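You operate a simulated robot arm through the tools that you are given. There is no shell and no other tool. Be economical: measure what you need, move in short steps, check, and stop when the job is done.

Carry out the task below with a simulated robot arm. There is one attempt and no reset: what you move stays moved.

## Task
Fetch the blue washcloth and set it on top of the storage box on the washer top.

The check looks at the end state, three seconds after you hand in, the way a careful person would. Anything else that was tipped, shoved, dropped, spilled or broken makes it a failure.

## Robot
A 6-joint arm with a two-finger parallel gripper, fixed in place. Base frame: the origin is at the foot of the arm, x ahead of it, y to its left, z up; the work surface is at about z = 0. Readings come in m, degrees, newtons and seconds.
With the tool pointing down near the work surface it reaches from about 0.14 to 0.58 m from the base axis. Its first joint turns from -66.0 to 66.0 degrees. Payload 2.1 kg.
Tool frame: the origin (TCP) lies between the finger pads and is the grasp point; the fingertips stand 0.03 m ahead of it; z points along the fingers, y is the line along which they close. The gripper opens to 0.094 m. The fingers are 0.028 m wide and 0.01 m thick; the gripper's body (0.05 by 0.096 m) begins 0.055 m behind the TCP.
Orientation is that of the tool frame in the base frame, as a unit quaternion [x, y, z, w]. With the fingers straight down and closing along the base's y, the tool's x points along the base's -x, its y along +y and its z along -z.

## Interface
- The arm moves only by the tool send_rows. Its argument "motion" is a list of rows, each an object (a shift or turn left out is 0, a gripper value left out holds the last) with "travel": the shift along the tool's x, y, z in units of 20 mm (1.0 is 20 mm), a list of three; "dr": the turn, a rotation vector about the tool's x, y, z in units of 4 degrees (1.0 is 4 degrees), a list of three; "claw": the opening, from 0 (shut) to 1 (fully open). In form: [{"travel": [tx, ty, tz], "dr": [wx, wy, wz], "claw": claw}, ...]. A call has 1 to 8 rows; each row shifts and turns the commanded pose from where the row before left it, along the tool's axes as they then stand. A call with a number of a shift or a turn outside -1 to 1 is refused whole. A row lasts 0.2 s, in which the tool goes at most 0.05 m and 8.6 degrees; a call with a longer step from one row to the next is refused whole, and so is a gripper value outside its range. A pose out of reach is approached as far as the arm can. The call stops where the force on the tool passes 40 N (or 10 N more than at its start, if that is more) or the arm is blocked; 0.2 s more then pass. The fingers move at their own pace (about 0.072 m/s each) and stop on an object; they squeeze with about 29 N. The grip force told is the motor's: it shows also when the fingers shut on nothing. Time passes only in rows, and 0.2 s behind the last, so rows that do not move let the fingers close. The reply holds the time, the measured pose of the TCP, the force on the tool along the base axes, the opening and the grip force, in the units named above and with some noise, and new pictures: "pictures" is both (left out), scene, wrist or none.
- Cameras (640 x 400 px; columns grow to the right, rows downward): "scene" is fixed at [0.0616, -0.3732, 0.4966]; the picture's right is [0.73, -0.69, 0.00], its down [-0.31, -0.33, -0.89] and it looks along [0.61, 0.65, -0.45] (base axes); focal length 267 px, centre (320, 200). "wrist" rides on the gripper at [0.076, 0.014, -0.102] in the tool frame; the picture's right is [-0.18, 0.98, 0.00], its down [-0.75, -0.14, -0.64] and it looks along [-0.63, -0.12, 0.77] (tool axes); focal length 243 px, centre (320, 200). There is no depth. A picture from a camera that has moved, and an enlarged one, comes with that camera's place and axes in the base frame and with its lens.
- enlarge(camera, box): a new picture of the part [left, top, right, bottom] of that camera's present view, enlarged. No time passes.
- job_done(): hands the job in; it is judged then, once.

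Go step by step. Nothing tells you positions but the pictures and the camera data: compare them with the known pose of the tool, close in by small moves and look again before you grip or let go. The budget is 90 turns and 170 pictures, counting those below and the enlarged ones. Unless the task says otherwise, let go and move clear before handing in, and close with one line.

The tools are called after "Request:" by a JSON object that holds its "method" and its "body". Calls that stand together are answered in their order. send_rows: Moves the arm, as the interface text tells. Its arguments: {"type":"object","properties":{"motion":{"type":"array","items":{"type":"object","properties":{"travel":{"type":"array","items":{"type":"number"}},"dr":{"type":"array","items":{"type":"number"}},"claw":{"type":"number"}}}},"pictures":{"type":"string","enum":["both","scene","wrist","none"]}},"required":["motion"]} The other tools are called the same way: enlarge (camera, box) takes an enlarged picture of a part of a camera's view; job_done () hands the job in.

At the start:

```text
time_s: 0.0
tool_pos: [0.3129, -0.0447, 0.4023]
tcp_rot: [0.001, 1.0, 0.0, 0.0]
ft_force: [-0.1, 0.0, 0.1]
grip_width: 0.0942
finger_force: 0.0
```

scene: 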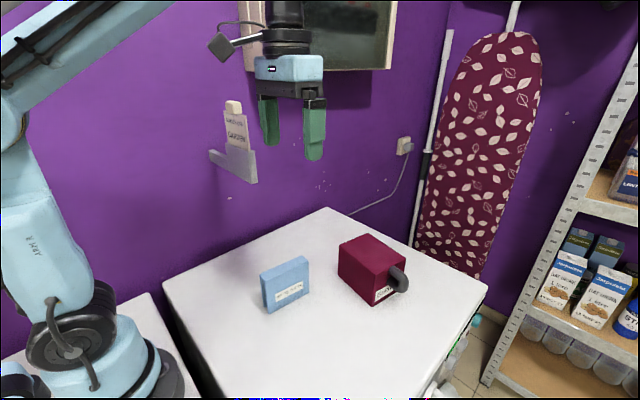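
wrist: 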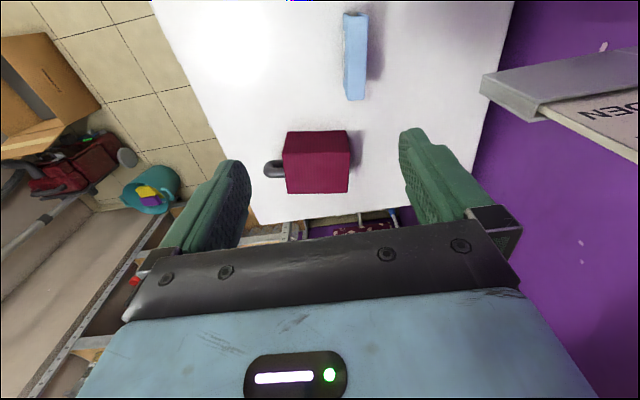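

I see a thin blue block with a label and a dark red box with a grey handle on the white top. I'll enlarge both to read the labels and measure.

Request:
{"method": "enlarge", "body": {"camera": "scene", "box": [240, 220, 420, 332]}}

Request:
{"method": "enlarge", "body": {"camera": "wrist", "box": [240, 0, 420, 220]}}

```text
3.56 times, centred on (330, 276) of scene
camera zoom: at [0.0616, -0.3732, 0.4966], right [0.73, -0.69, 0.0], down [-0.31, -0.33, -0.89], along [0.61, 0.65, -0.45], focal length 949 px, centre (284, -70)
```

zoom: 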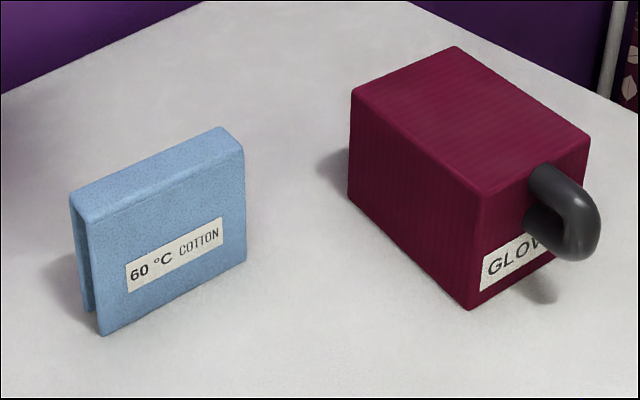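

```text
1.82 times, centred on (330, 110) of wrist
camera zoom: at [0.2366, -0.0301, 0.5045], right [0.18, 0.98, 0.0], down [0.75, -0.14, 0.64], along [0.63, -0.12, -0.77], focal length 441 px, centre (302, 364)
```

zoom: 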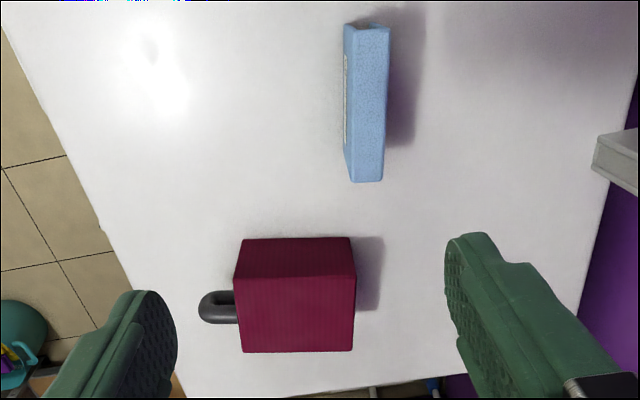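

The blue U-folded cloth ("60 °C cotton") stands at about (0.317, 0.008), 3 cm thick along y and about 0.09 m tall. The red box is centred near (0.51, -0.08) with its top at about 0.097. I'll move above the cloth and turn to match it.

Request:
{"method": "send_rows", "body": {"motion": [{"travel": [-0.2, 1, 0], "dr": [0, 0, 0.7]}, {"travel": [0, 0.9, 0], "dr": [0, 0, 0.7]}, {"travel": [0, 0.7, 0.5]}, {"travel": [0, 0, 1]}, {"travel": [0, 0, 1]}, {"travel": [0, 0, 1]}, {"travel": [0, 0, 1]}, {"travel": [0, 0, 1]}]}}

```text
time_s: 1.8
tool_pos: [0.3173, 0.0048, 0.2902]
tcp_rot: [0.049, 0.999, 0.0, 0.001]
ft_force: [0.0, 0.5, 0.9]
grip_width: 0.0943
finger_force: 0.1
camera wrist: at [0.2434, 0.0271, 0.3935], right [0.28, 0.96, 0.0], down [0.74, -0.21, 0.64], along [0.62, -0.18, -0.77], focal length 243 px, centre (320, 200)
```

scene: 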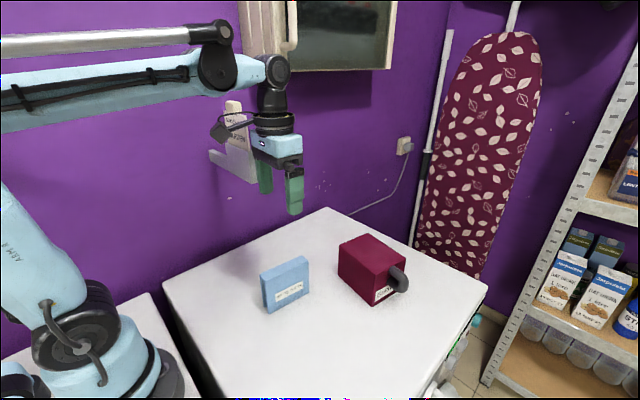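
wrist: 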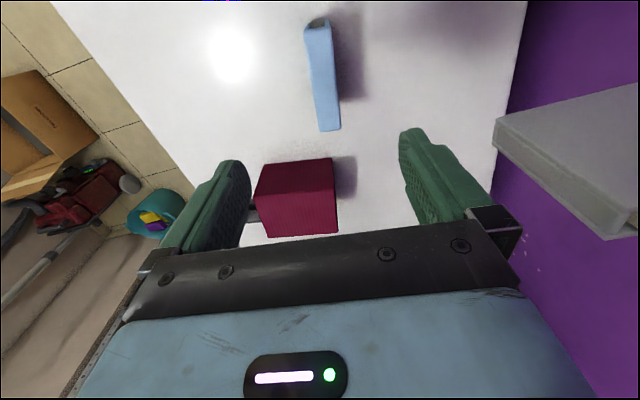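

Alignment is close. The cloth centre looks about 4 mm further in +y and turned about 2–3° more, so I'll correct both and descend partway.

Request:
{"method": "send_rows", "body": {"motion": [{"travel": [0, 0.2, 1], "dr": [0, 0, 0.6]}, {"travel": [0, 0, 1]}, {"travel": [0, 0, 1]}, {"travel": [0, 0, 1]}, {"travel": [0, 0, 1]}, {"travel": [0, 0, 1]}, {"travel": [0, 0, 0.5]}, {"travel": [0, 0, 0]}]}}

```text
time_s: 3.6
tool_pos: [0.3212, 0.0133, 0.1613]
tcp_rot: [0.069, 0.998, 0.0, 0.0]
ft_force: [-0.3, -0.2, -0.5]
grip_width: 0.0939
finger_force: 0.0
camera wrist: at [0.247, 0.0385, 0.2647], right [0.32, 0.95, 0.0], down [0.73, -0.25, 0.64], along [0.61, -0.2, -0.77], focal length 243 px, centre (320, 200)
```

scene: 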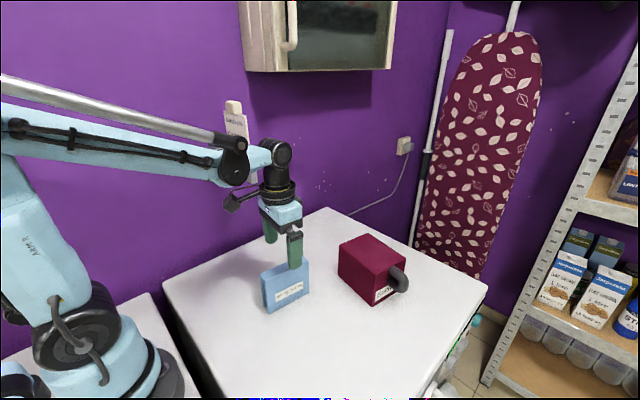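
wrist: 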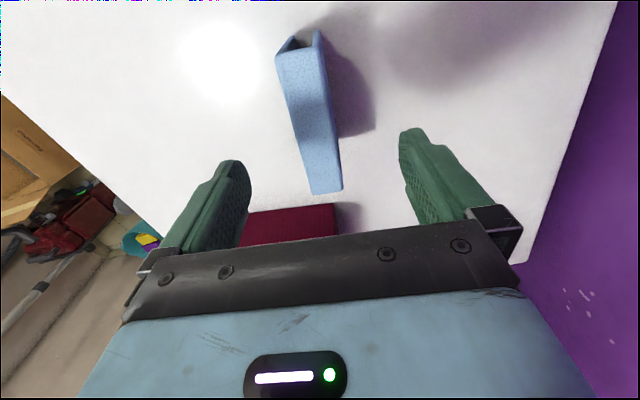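

The cloth is centred between the fingers to within about 3 mm. I'll descend around it to z ≈ 0.055.

Request:
{"method": "send_rows", "body": {"motion": [{"travel": [0, -0.15, 1], "dr": [0, 0, 0.15]}, {"travel": [0, 0, 1]}, {"travel": [0, 0, 1]}, {"travel": [0, 0, 1]}, {"travel": [0, 0, 0.8]}, {"travel": [0, 0, 0]}]}}

```text
time_s: 5.0
tool_pos: [0.3202, 0.0083, 0.0642]
tcp_rot: [0.074, 0.997, 0.0, 0.0]
ft_force: [-0.1, -0.2, 0.7]
grip_width: 0.094
finger_force: 0.1
camera wrist: at [0.2471, 0.0343, 0.1661], right [0.33, 0.94, 0.0], down [0.72, -0.25, 0.64], along [0.61, -0.21, -0.77], focal length 243 px, centre (320, 200)
```

scene: 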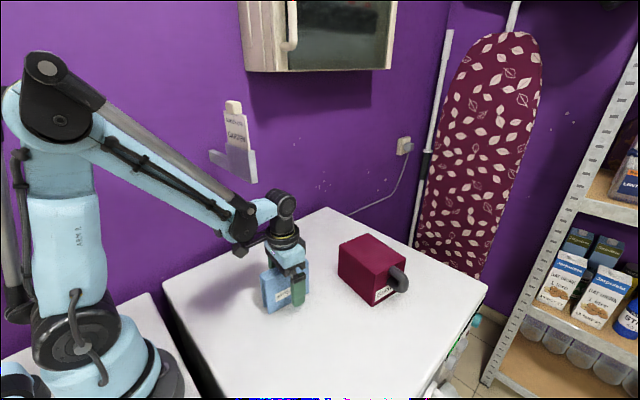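
wrist: 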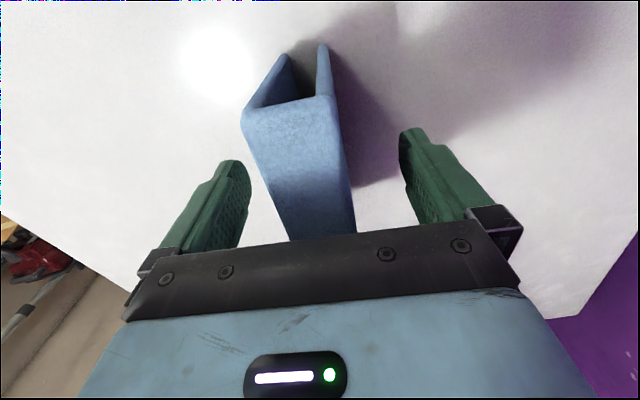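

The fingers straddle the cloth evenly, so I'm closing.

Request:
{"method": "send_rows", "body": {"motion": [{"claw": 0}, {"claw": 0}, {"claw": 0}, {"claw": 0}, {"claw": 0}]}}

```text
time_s: 6.2
tool_pos: [0.3204, 0.0095, 0.0626]
tcp_rot: [0.075, 0.997, 0.0, 0.0]
ft_force: [0.3, -0.6, -0.7]
grip_width: 0.0329
finger_force: 28.5
camera wrist: at [0.2471, 0.0344, 0.1664], right [0.33, 0.94, 0.0], down [0.72, -0.25, 0.64], along [0.61, -0.21, -0.77], focal length 243 px, centre (320, 200)
```

scene: 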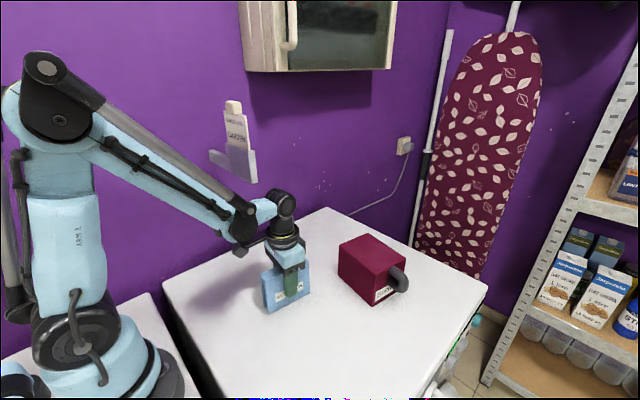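
wrist: 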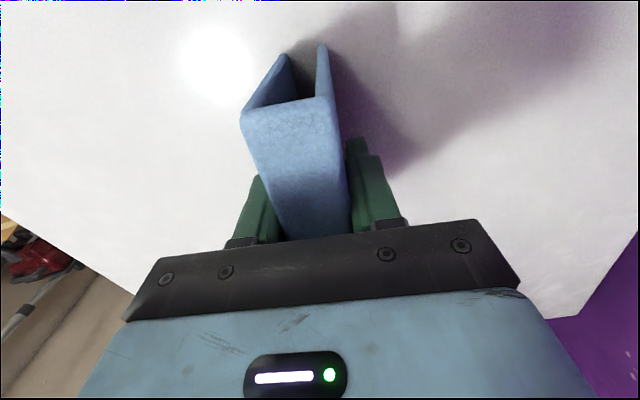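

The grip is firm (33 mm wide, 28 N). I'll lift straight up.

Request:
{"method": "send_rows", "body": {"motion": [{"travel": [0, 0, -0.5]}, {"travel": [0, 0, -1]}, {"travel": [0, 0, -1]}, {"travel": [0, 0, -1]}, {"travel": [0, 0, -1]}, {"travel": [0, 0, -1]}, {"travel": [0, 0, -1]}, {"travel": [0, 0, -1]}]}}

Request:
{"method": "send_rows", "body": {"motion": [{"dr": [0, 0, -1]}, {"dr": [0, 0, -1]}, {"dr": [0, 0, -1]}, {"dr": [0, 0, -1]}, {"dr": [0, 0, -1]}, {"dr": [0, 0, -1]}, {"dr": [0, 0, -1]}, {"dr": [0, 0, -1]}], "pictures": "scene"}}

```text
time_s: 8.0
tool_pos: [0.3196, 0.0082, 0.2171]
tcp_rot: [0.074, 0.997, 0.0, -0.001]
ft_force: [0.3, 0.2, -0.6]
grip_width: 0.033
finger_force: 29.3
camera wrist: at [0.2465, 0.0342, 0.3197], right [0.33, 0.94, 0.0], down [0.72, -0.25, 0.64], along [0.61, -0.21, -0.77], focal length 243 px, centre (320, 200)
```

scene: 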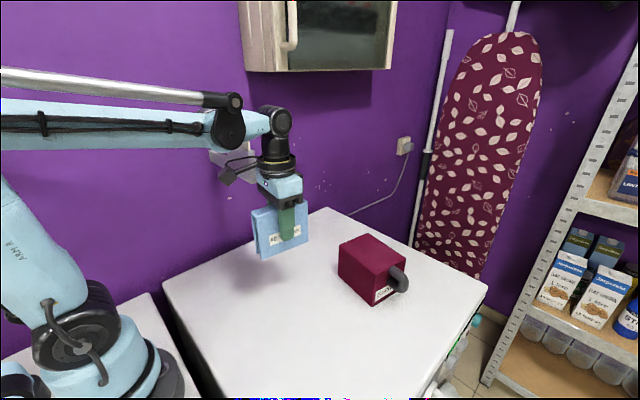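
wrist: 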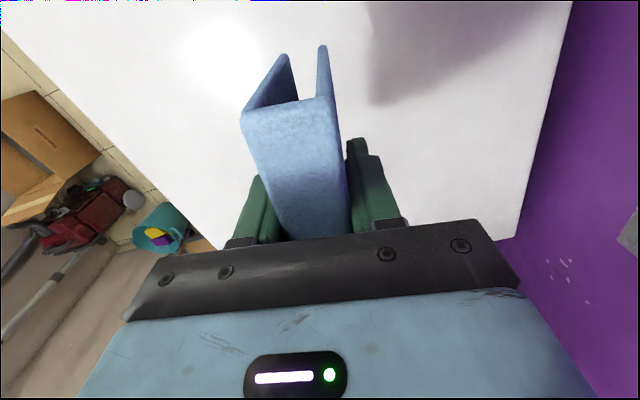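

```text
time_s: 9.8
tool_pos: [0.3197, 0.0076, 0.2145]
tcp_rot: [-0.203, 0.979, 0.0, 0.0]
ft_force: [0.7, 0.5, -0.3]
grip_width: 0.0328
finger_force: 29.3
```

scene: 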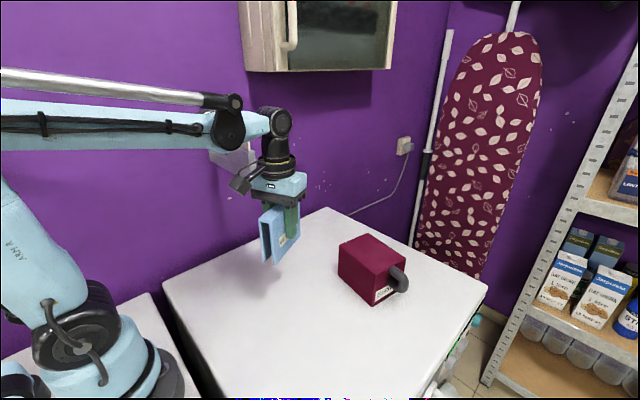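

The cloth is lifted cleanly and turned 32°. I'll continue to about 90°.

Request:
{"method": "send_rows", "body": {"motion": [{"dr": [0, 0, -1]}, {"dr": [0, 0, -1]}, {"dr": [0, 0, -1]}, {"dr": [0, 0, -1]}, {"dr": [0, 0, -1]}, {"dr": [0, 0, -1]}, {"dr": [0, 0, -1]}, {"dr": [0, 0, -1]}], "pictures": "none"}}

Request:
{"method": "send_rows", "body": {"motion": [{"dr": [0, 0, -1]}, {"dr": [0, 0, -1]}, {"dr": [0, 0, -1]}, {"dr": [0, 0, -1]}, {"dr": [0, 0, -1]}, {"dr": [0, 0, -1]}, {"dr": [0, 0, -0.5]}, {"dr": [0, 0, 0]}]}}

```text
time_s: 11.6
tool_pos: [0.3195, 0.0074, 0.2149]
tcp_rot: [-0.465, 0.885, -0.001, 0.0]
ft_force: [0.2, 1.1, -1.3]
grip_width: 0.033
finger_force: 29.1
```

```text
time_s: 13.4
tool_pos: [0.3185, 0.0075, 0.215]
tcp_rot: [-0.652, 0.758, 0.0, 0.0]
ft_force: [0.0, 0.2, -0.5]
grip_width: 0.0331
finger_force: 28.9
camera wrist: at [0.2928, -0.0648, 0.3183], right [-0.94, 0.33, 0.0], down [0.25, 0.72, 0.64], along [0.21, 0.61, -0.77], focal length 243 px, centre (320, 200)
```

scene: 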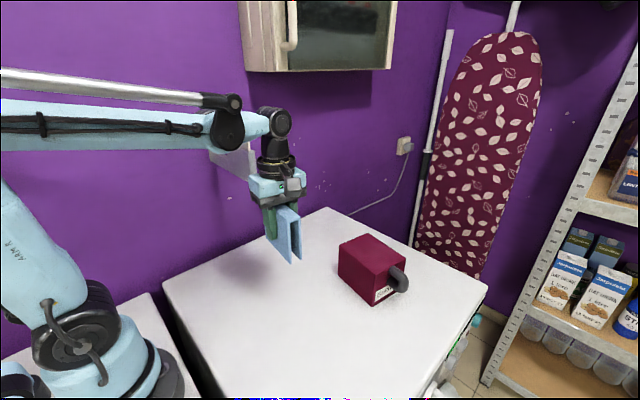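
wrist: 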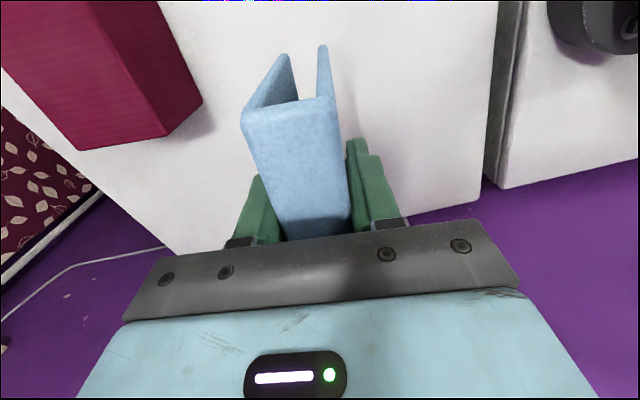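

The turn worked, and the cloth's long side now matches the box's long side. I'll carry it toward (0.505, -0.082), keeping the cloth's bottom at z ≈ 0.15, above the box top at 0.097.

Request:
{"method": "send_rows", "body": {"motion": [{"travel": [0.15, -0.5, 0]}, {"travel": [0.3, -1, 0]}, {"travel": [0.3, -1, 0]}, {"travel": [0.3, -1, 0]}, {"travel": [0.3, -1, 0]}, {"travel": [0.3, -1, 0]}, {"travel": [0.3, -1, 0]}, {"travel": [0.3, -1, 0]}], "pictures": "scene"}}

Request:
{"method": "send_rows", "body": {"motion": [{"travel": [0.3, -1, 0]}, {"travel": [0.3, -1, 0]}, {"travel": [0.15, -0.38, 0]}, {"travel": [0, 0, 0]}]}}

```text
time_s: 15.2
tool_pos: [0.4606, -0.0599, 0.2152]
tcp_rot: [-0.653, 0.758, 0.0, 0.0]
ft_force: [0.0, 0.4, -0.4]
grip_width: 0.033
finger_force: 28.8
```

scene: 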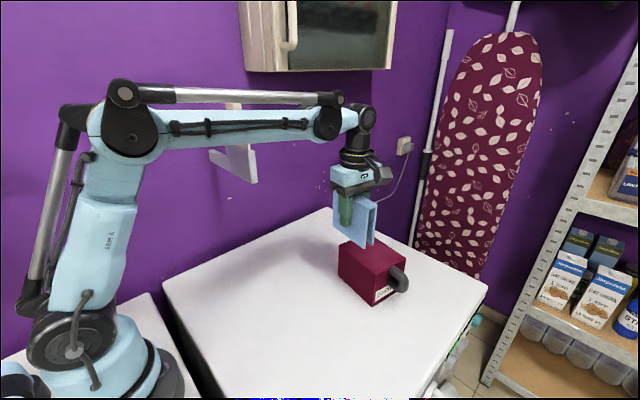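

```text
time_s: 16.2
tool_pos: [0.5045, -0.0821, 0.2147]
tcp_rot: [-0.652, 0.758, 0.0, -0.001]
ft_force: [0.4, 0.4, -0.3]
grip_width: 0.0329
finger_force: 29.2
camera wrist: at [0.4798, -0.1546, 0.3173], right [-0.94, 0.33, 0.0], down [0.25, 0.72, 0.64], along [0.21, 0.61, -0.77], focal length 243 px, centre (320, 200)
```

scene: 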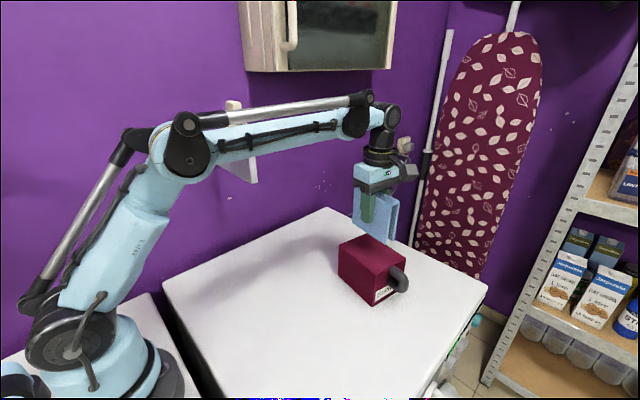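
wrist: 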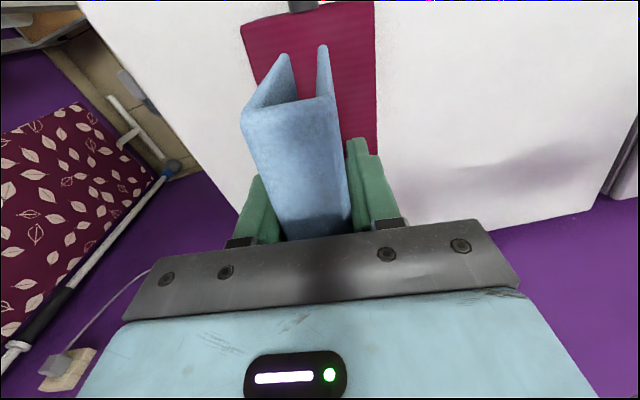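

The box's top-face centre computes to about (0.502, -0.085), so the cloth is centred within a few mm. I'll lower it close to the top face.

Request:
{"method": "send_rows", "body": {"motion": [{"travel": [0.1, 0.1, 0.6]}, {"travel": [0, 0, 0.6]}, {"travel": [0, 0, 0.6]}, {"travel": [0, 0, 0.3]}, {"travel": [0, 0, 0.1]}, {"travel": [0, 0, 0]}]}}

Request:
{"method": "enlarge", "body": {"camera": "scene", "box": [320, 170, 440, 320]}}

```text
time_s: 17.6
tool_pos: [0.5013, -0.0825, 0.1718]
tcp_rot: [-0.652, 0.758, 0.0, 0.0]
ft_force: [0.0, 0.5, -0.9]
grip_width: 0.033
finger_force: 28.9
camera wrist: at [0.477, -0.1551, 0.2739], right [-0.94, 0.33, 0.0], down [0.25, 0.72, 0.64], along [0.21, 0.61, -0.77], focal length 243 px, centre (320, 200)
```

scene: 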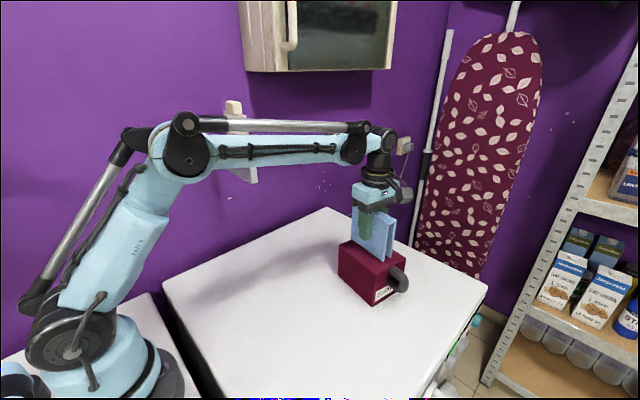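
wrist: 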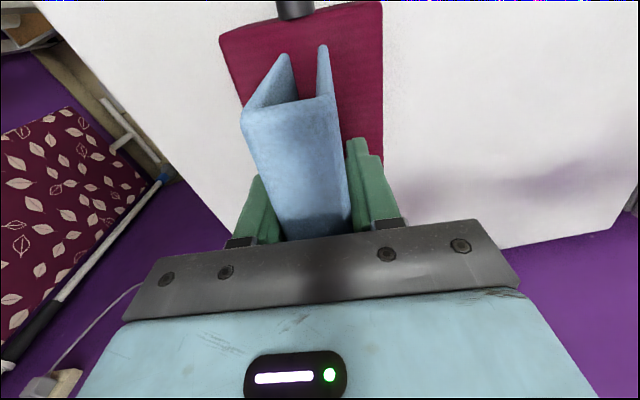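

```text
2.67 times, centred on (380, 245) of scene
camera zoom: at [0.0616, -0.3732, 0.4966], right [0.73, -0.69, 0.0], down [-0.31, -0.33, -0.89], along [0.61, 0.65, -0.45], focal length 711 px, centre (160, 80)
```

zoom: 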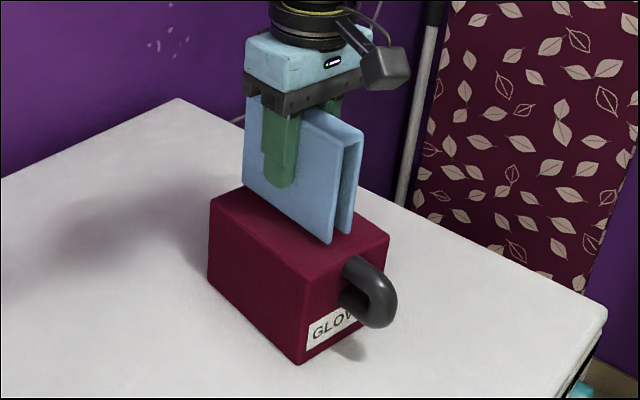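

The cloth hovers about 1 cm above the box, with its footprint fully inside the top. I'll lower in fine steps until contact.

Request:
{"method": "send_rows", "body": {"motion": [{"travel": [0, 0, 0.12]}, {"travel": [0, 0, 0.1]}, {"travel": [0, 0, 0.1]}, {"travel": [0, 0, 0]}], "pictures": "none"}}

Request:
{"method": "enlarge", "body": {"camera": "scene", "box": [340, 190, 420, 290]}}

```text
time_s: 18.6
tool_pos: [0.5011, -0.0826, 0.164]
tcp_rot: [-0.652, 0.758, 0.0, -0.001]
ft_force: [0.0, 0.2, -0.3]
grip_width: 0.0329
finger_force: 29.2
```

```text
4.00 times, centred on (380, 240) of scene
camera zoom: at [0.0616, -0.3732, 0.4966], right [0.73, -0.69, 0.0], down [-0.31, -0.33, -0.89], along [0.61, 0.65, -0.45], focal length 1067 px, centre (80, 40)
```

zoom: 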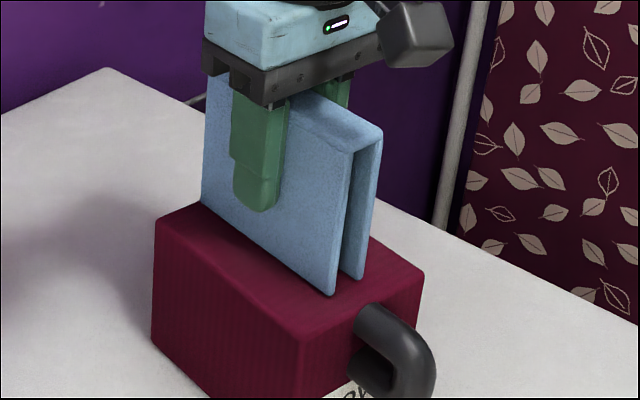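

There's no contact yet and the cloth sits just above the surface. I'll continue 2 mm at a time.

Request:
{"method": "send_rows", "body": {"motion": [{"travel": [0, 0, 0.1]}, {"travel": [0, 0, 0]}], "pictures": "none"}}

Request:
{"method": "send_rows", "body": {"motion": [{"travel": [0, 0, 0.1]}, {"travel": [0, 0, 0]}], "pictures": "none"}}

Request:
{"method": "enlarge", "body": {"camera": "scene", "box": [340, 190, 420, 290]}}

```text
time_s: 19.2
tool_pos: [0.5019, -0.0825, 0.1634]
tcp_rot: [-0.652, 0.758, 0.0, 0.0]
ft_force: [-0.3, 0.3, 0.5]
grip_width: 0.0332
finger_force: 29.5
```

```text
time_s: 19.8
tool_pos: [0.5002, -0.0811, 0.163]
tcp_rot: [-0.651, 0.759, 0.001, 0.0]
ft_force: [0.4, 1.4, 40.4]
grip_width: 0.0329
finger_force: 28.7
```

```text
4.00 times, centred on (380, 240) of scene
camera zoom: at [0.0614, -0.3732, 0.4967], right [0.73, -0.69, 0.0], down [-0.31, -0.33, -0.89], along [0.61, 0.65, -0.45], focal length 1067 px, centre (80, 40)
```

zoom: 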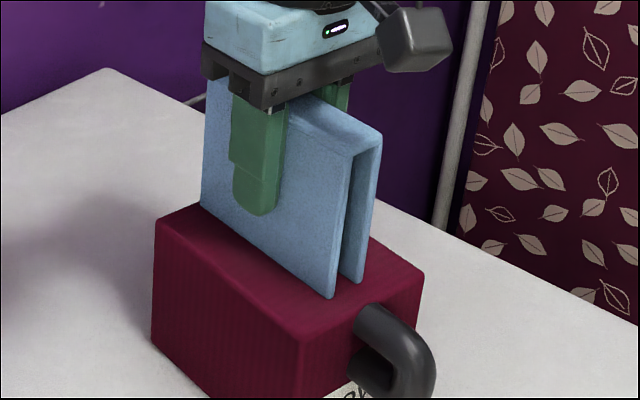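

Contact is made (40 N), with the cloth standing on the box. I'll ease up 1–2 mm to relieve the force before opening.

Request:
{"method": "send_rows", "body": {"motion": [{"travel": [0, 0, -0.06]}, {"travel": [0, 0, 0]}], "pictures": "none"}}

```text
time_s: 20.4
tool_pos: [0.5023, -0.0824, 0.1629]
tcp_rot: [-0.653, 0.758, 0.001, 0.0]
ft_force: [-6.8, 5.2, 31.5]
grip_width: 0.0327
finger_force: 28.6
```

Request:
{"method": "send_rows", "body": {"motion": [{"travel": [0, 0, -0.04]}, {"travel": [0, 0, 0]}], "pictures": "none"}}

```text
time_s: 21.0
tool_pos: [0.5022, -0.0821, 0.1626]
tcp_rot: [-0.651, 0.759, -0.001, 0.0]
ft_force: [-7.1, -1.1, 16.0]
grip_width: 0.0329
finger_force: 29.0
```

The force is falling, so I'll ease up slightly more.

Request:
{"method": "send_rows", "body": {"motion": [{"travel": [0, 0, -0.03]}, {"travel": [0, 0, 0]}], "pictures": "none"}}

```text
time_s: 21.6
tool_pos: [0.503, -0.0811, 0.1645]
tcp_rot: [-0.652, 0.759, -0.001, 0.0]
ft_force: [0.2, -0.5, -0.9]
grip_width: 0.033
finger_force: 29.3
```

The load is gone and the cloth is resting at the surface. I'll open the fingers gradually.

Request:
{"method": "send_rows", "body": {"motion": [{"claw": 0.4}, {"claw": 0.5}, {"claw": 0.7}, {"claw": 0.8}, {"claw": 0.8}]}}

Request:
{"method": "enlarge", "body": {"camera": "scene", "box": [340, 190, 420, 290]}}

```text
time_s: 22.8
tool_pos: [0.5027, -0.0817, 0.1628]
tcp_rot: [-0.652, 0.758, 0.0, 0.0]
ft_force: [0.1, 0.0, 0.9]
grip_width: 0.0754
finger_force: 0.1
camera wrist: at [0.4765, -0.1547, 0.2668], right [-0.94, 0.33, 0.0], down [0.25, 0.72, 0.64], along [0.21, 0.61, -0.77], focal length 243 px, centre (320, 200)
```

scene: 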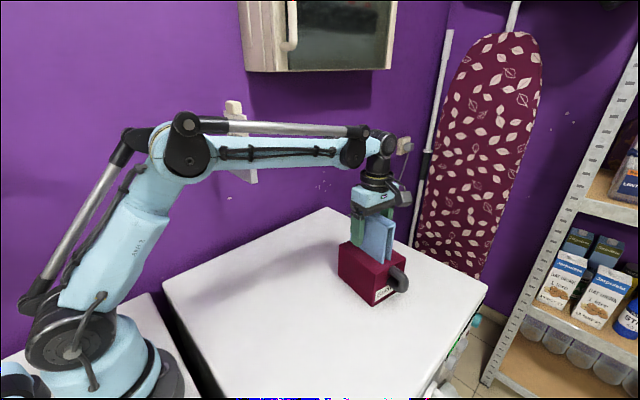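
wrist: 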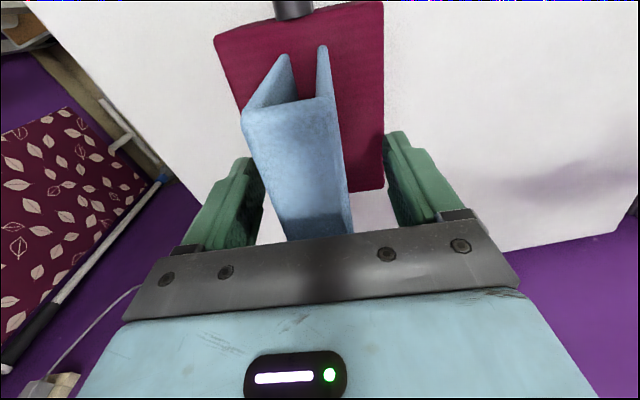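

```text
4.00 times, centred on (380, 240) of scene
camera zoom: at [0.0616, -0.3732, 0.4966], right [0.73, -0.69, 0.0], down [-0.31, -0.33, -0.89], along [0.61, 0.65, -0.45], focal length 1067 px, centre (80, 40)
```

zoom: 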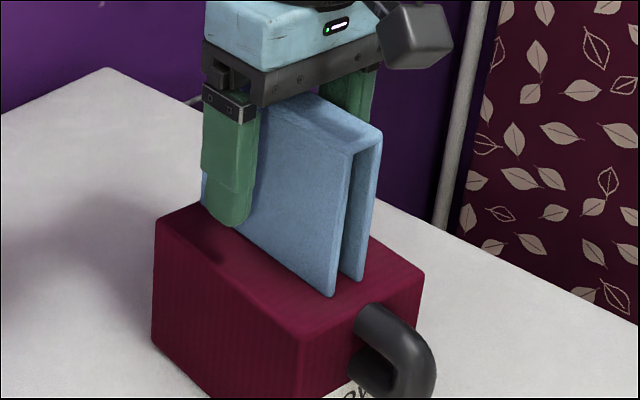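

The cloth stands on its own on the box, with both fingers clear. I'll withdraw straight up.

Request:
{"method": "send_rows", "body": {"motion": [{"travel": [0, 0, -0.4]}, {"travel": [0, 0, -0.7]}, {"travel": [0, 0, -1]}, {"travel": [0, 0, -1]}, {"travel": [0, 0, -1]}, {"travel": [0, 0, -1]}, {"travel": [0, 0, -1]}, {"travel": [0, 0, 0]}]}}

Request:
{"method": "enlarge", "body": {"camera": "scene", "box": [320, 190, 440, 320]}}

```text
time_s: 24.6
tool_pos: [0.5012, -0.0817, 0.2856]
tcp_rot: [-0.652, 0.758, 0.0, 0.0]
ft_force: [0.3, -0.3, -0.1]
grip_width: 0.0753
finger_force: 0.0
camera wrist: at [0.475, -0.1541, 0.389], right [-0.94, 0.33, 0.0], down [0.25, 0.72, 0.64], along [0.21, 0.61, -0.77], focal length 243 px, centre (320, 200)
```

scene: 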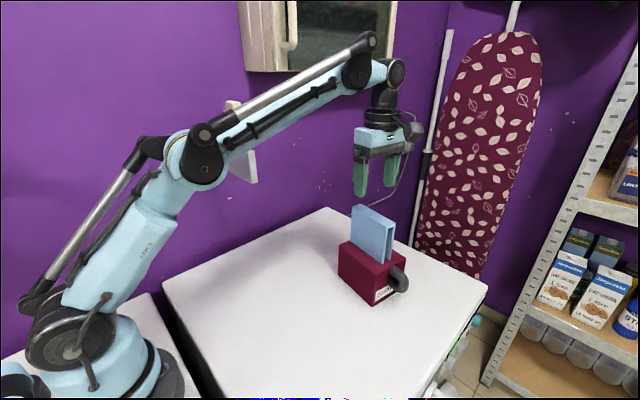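
wrist: 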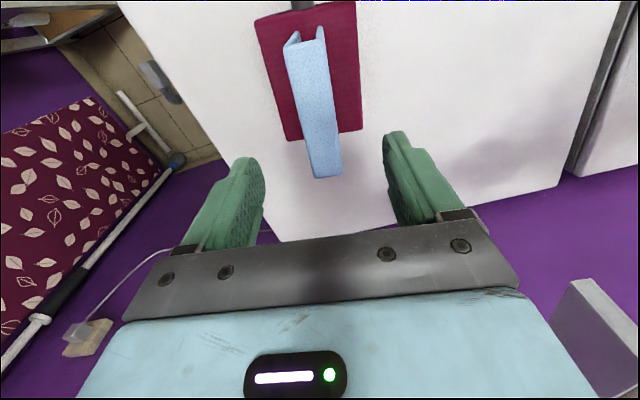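

```text
3.08 times, centred on (380, 255) of scene
camera zoom: at [0.0616, -0.3732, 0.4966], right [0.73, -0.69, 0.0], down [-0.31, -0.33, -0.89], along [0.61, 0.65, -0.45], focal length 821 px, centre (135, 31)
```

zoom: 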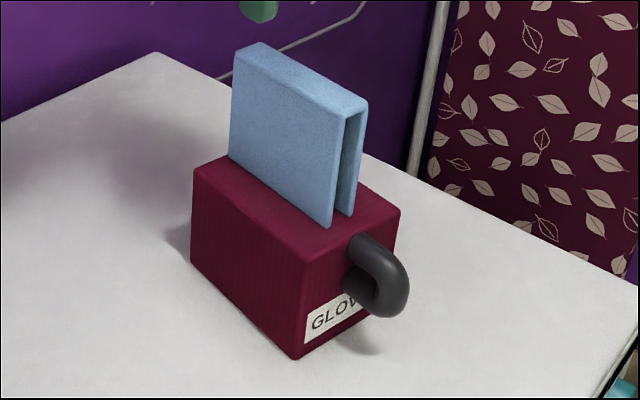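

The washcloth stands steadily in the middle of the box, the box hasn't moved, and the gripper is well clear, so I'm handing in.

Request:
{"method": "job_done", "body": {}}

```text
The job is handed in.
```

The blue washcloth is standing on top of the red storage box on the washer top, and nothing else was disturbed.
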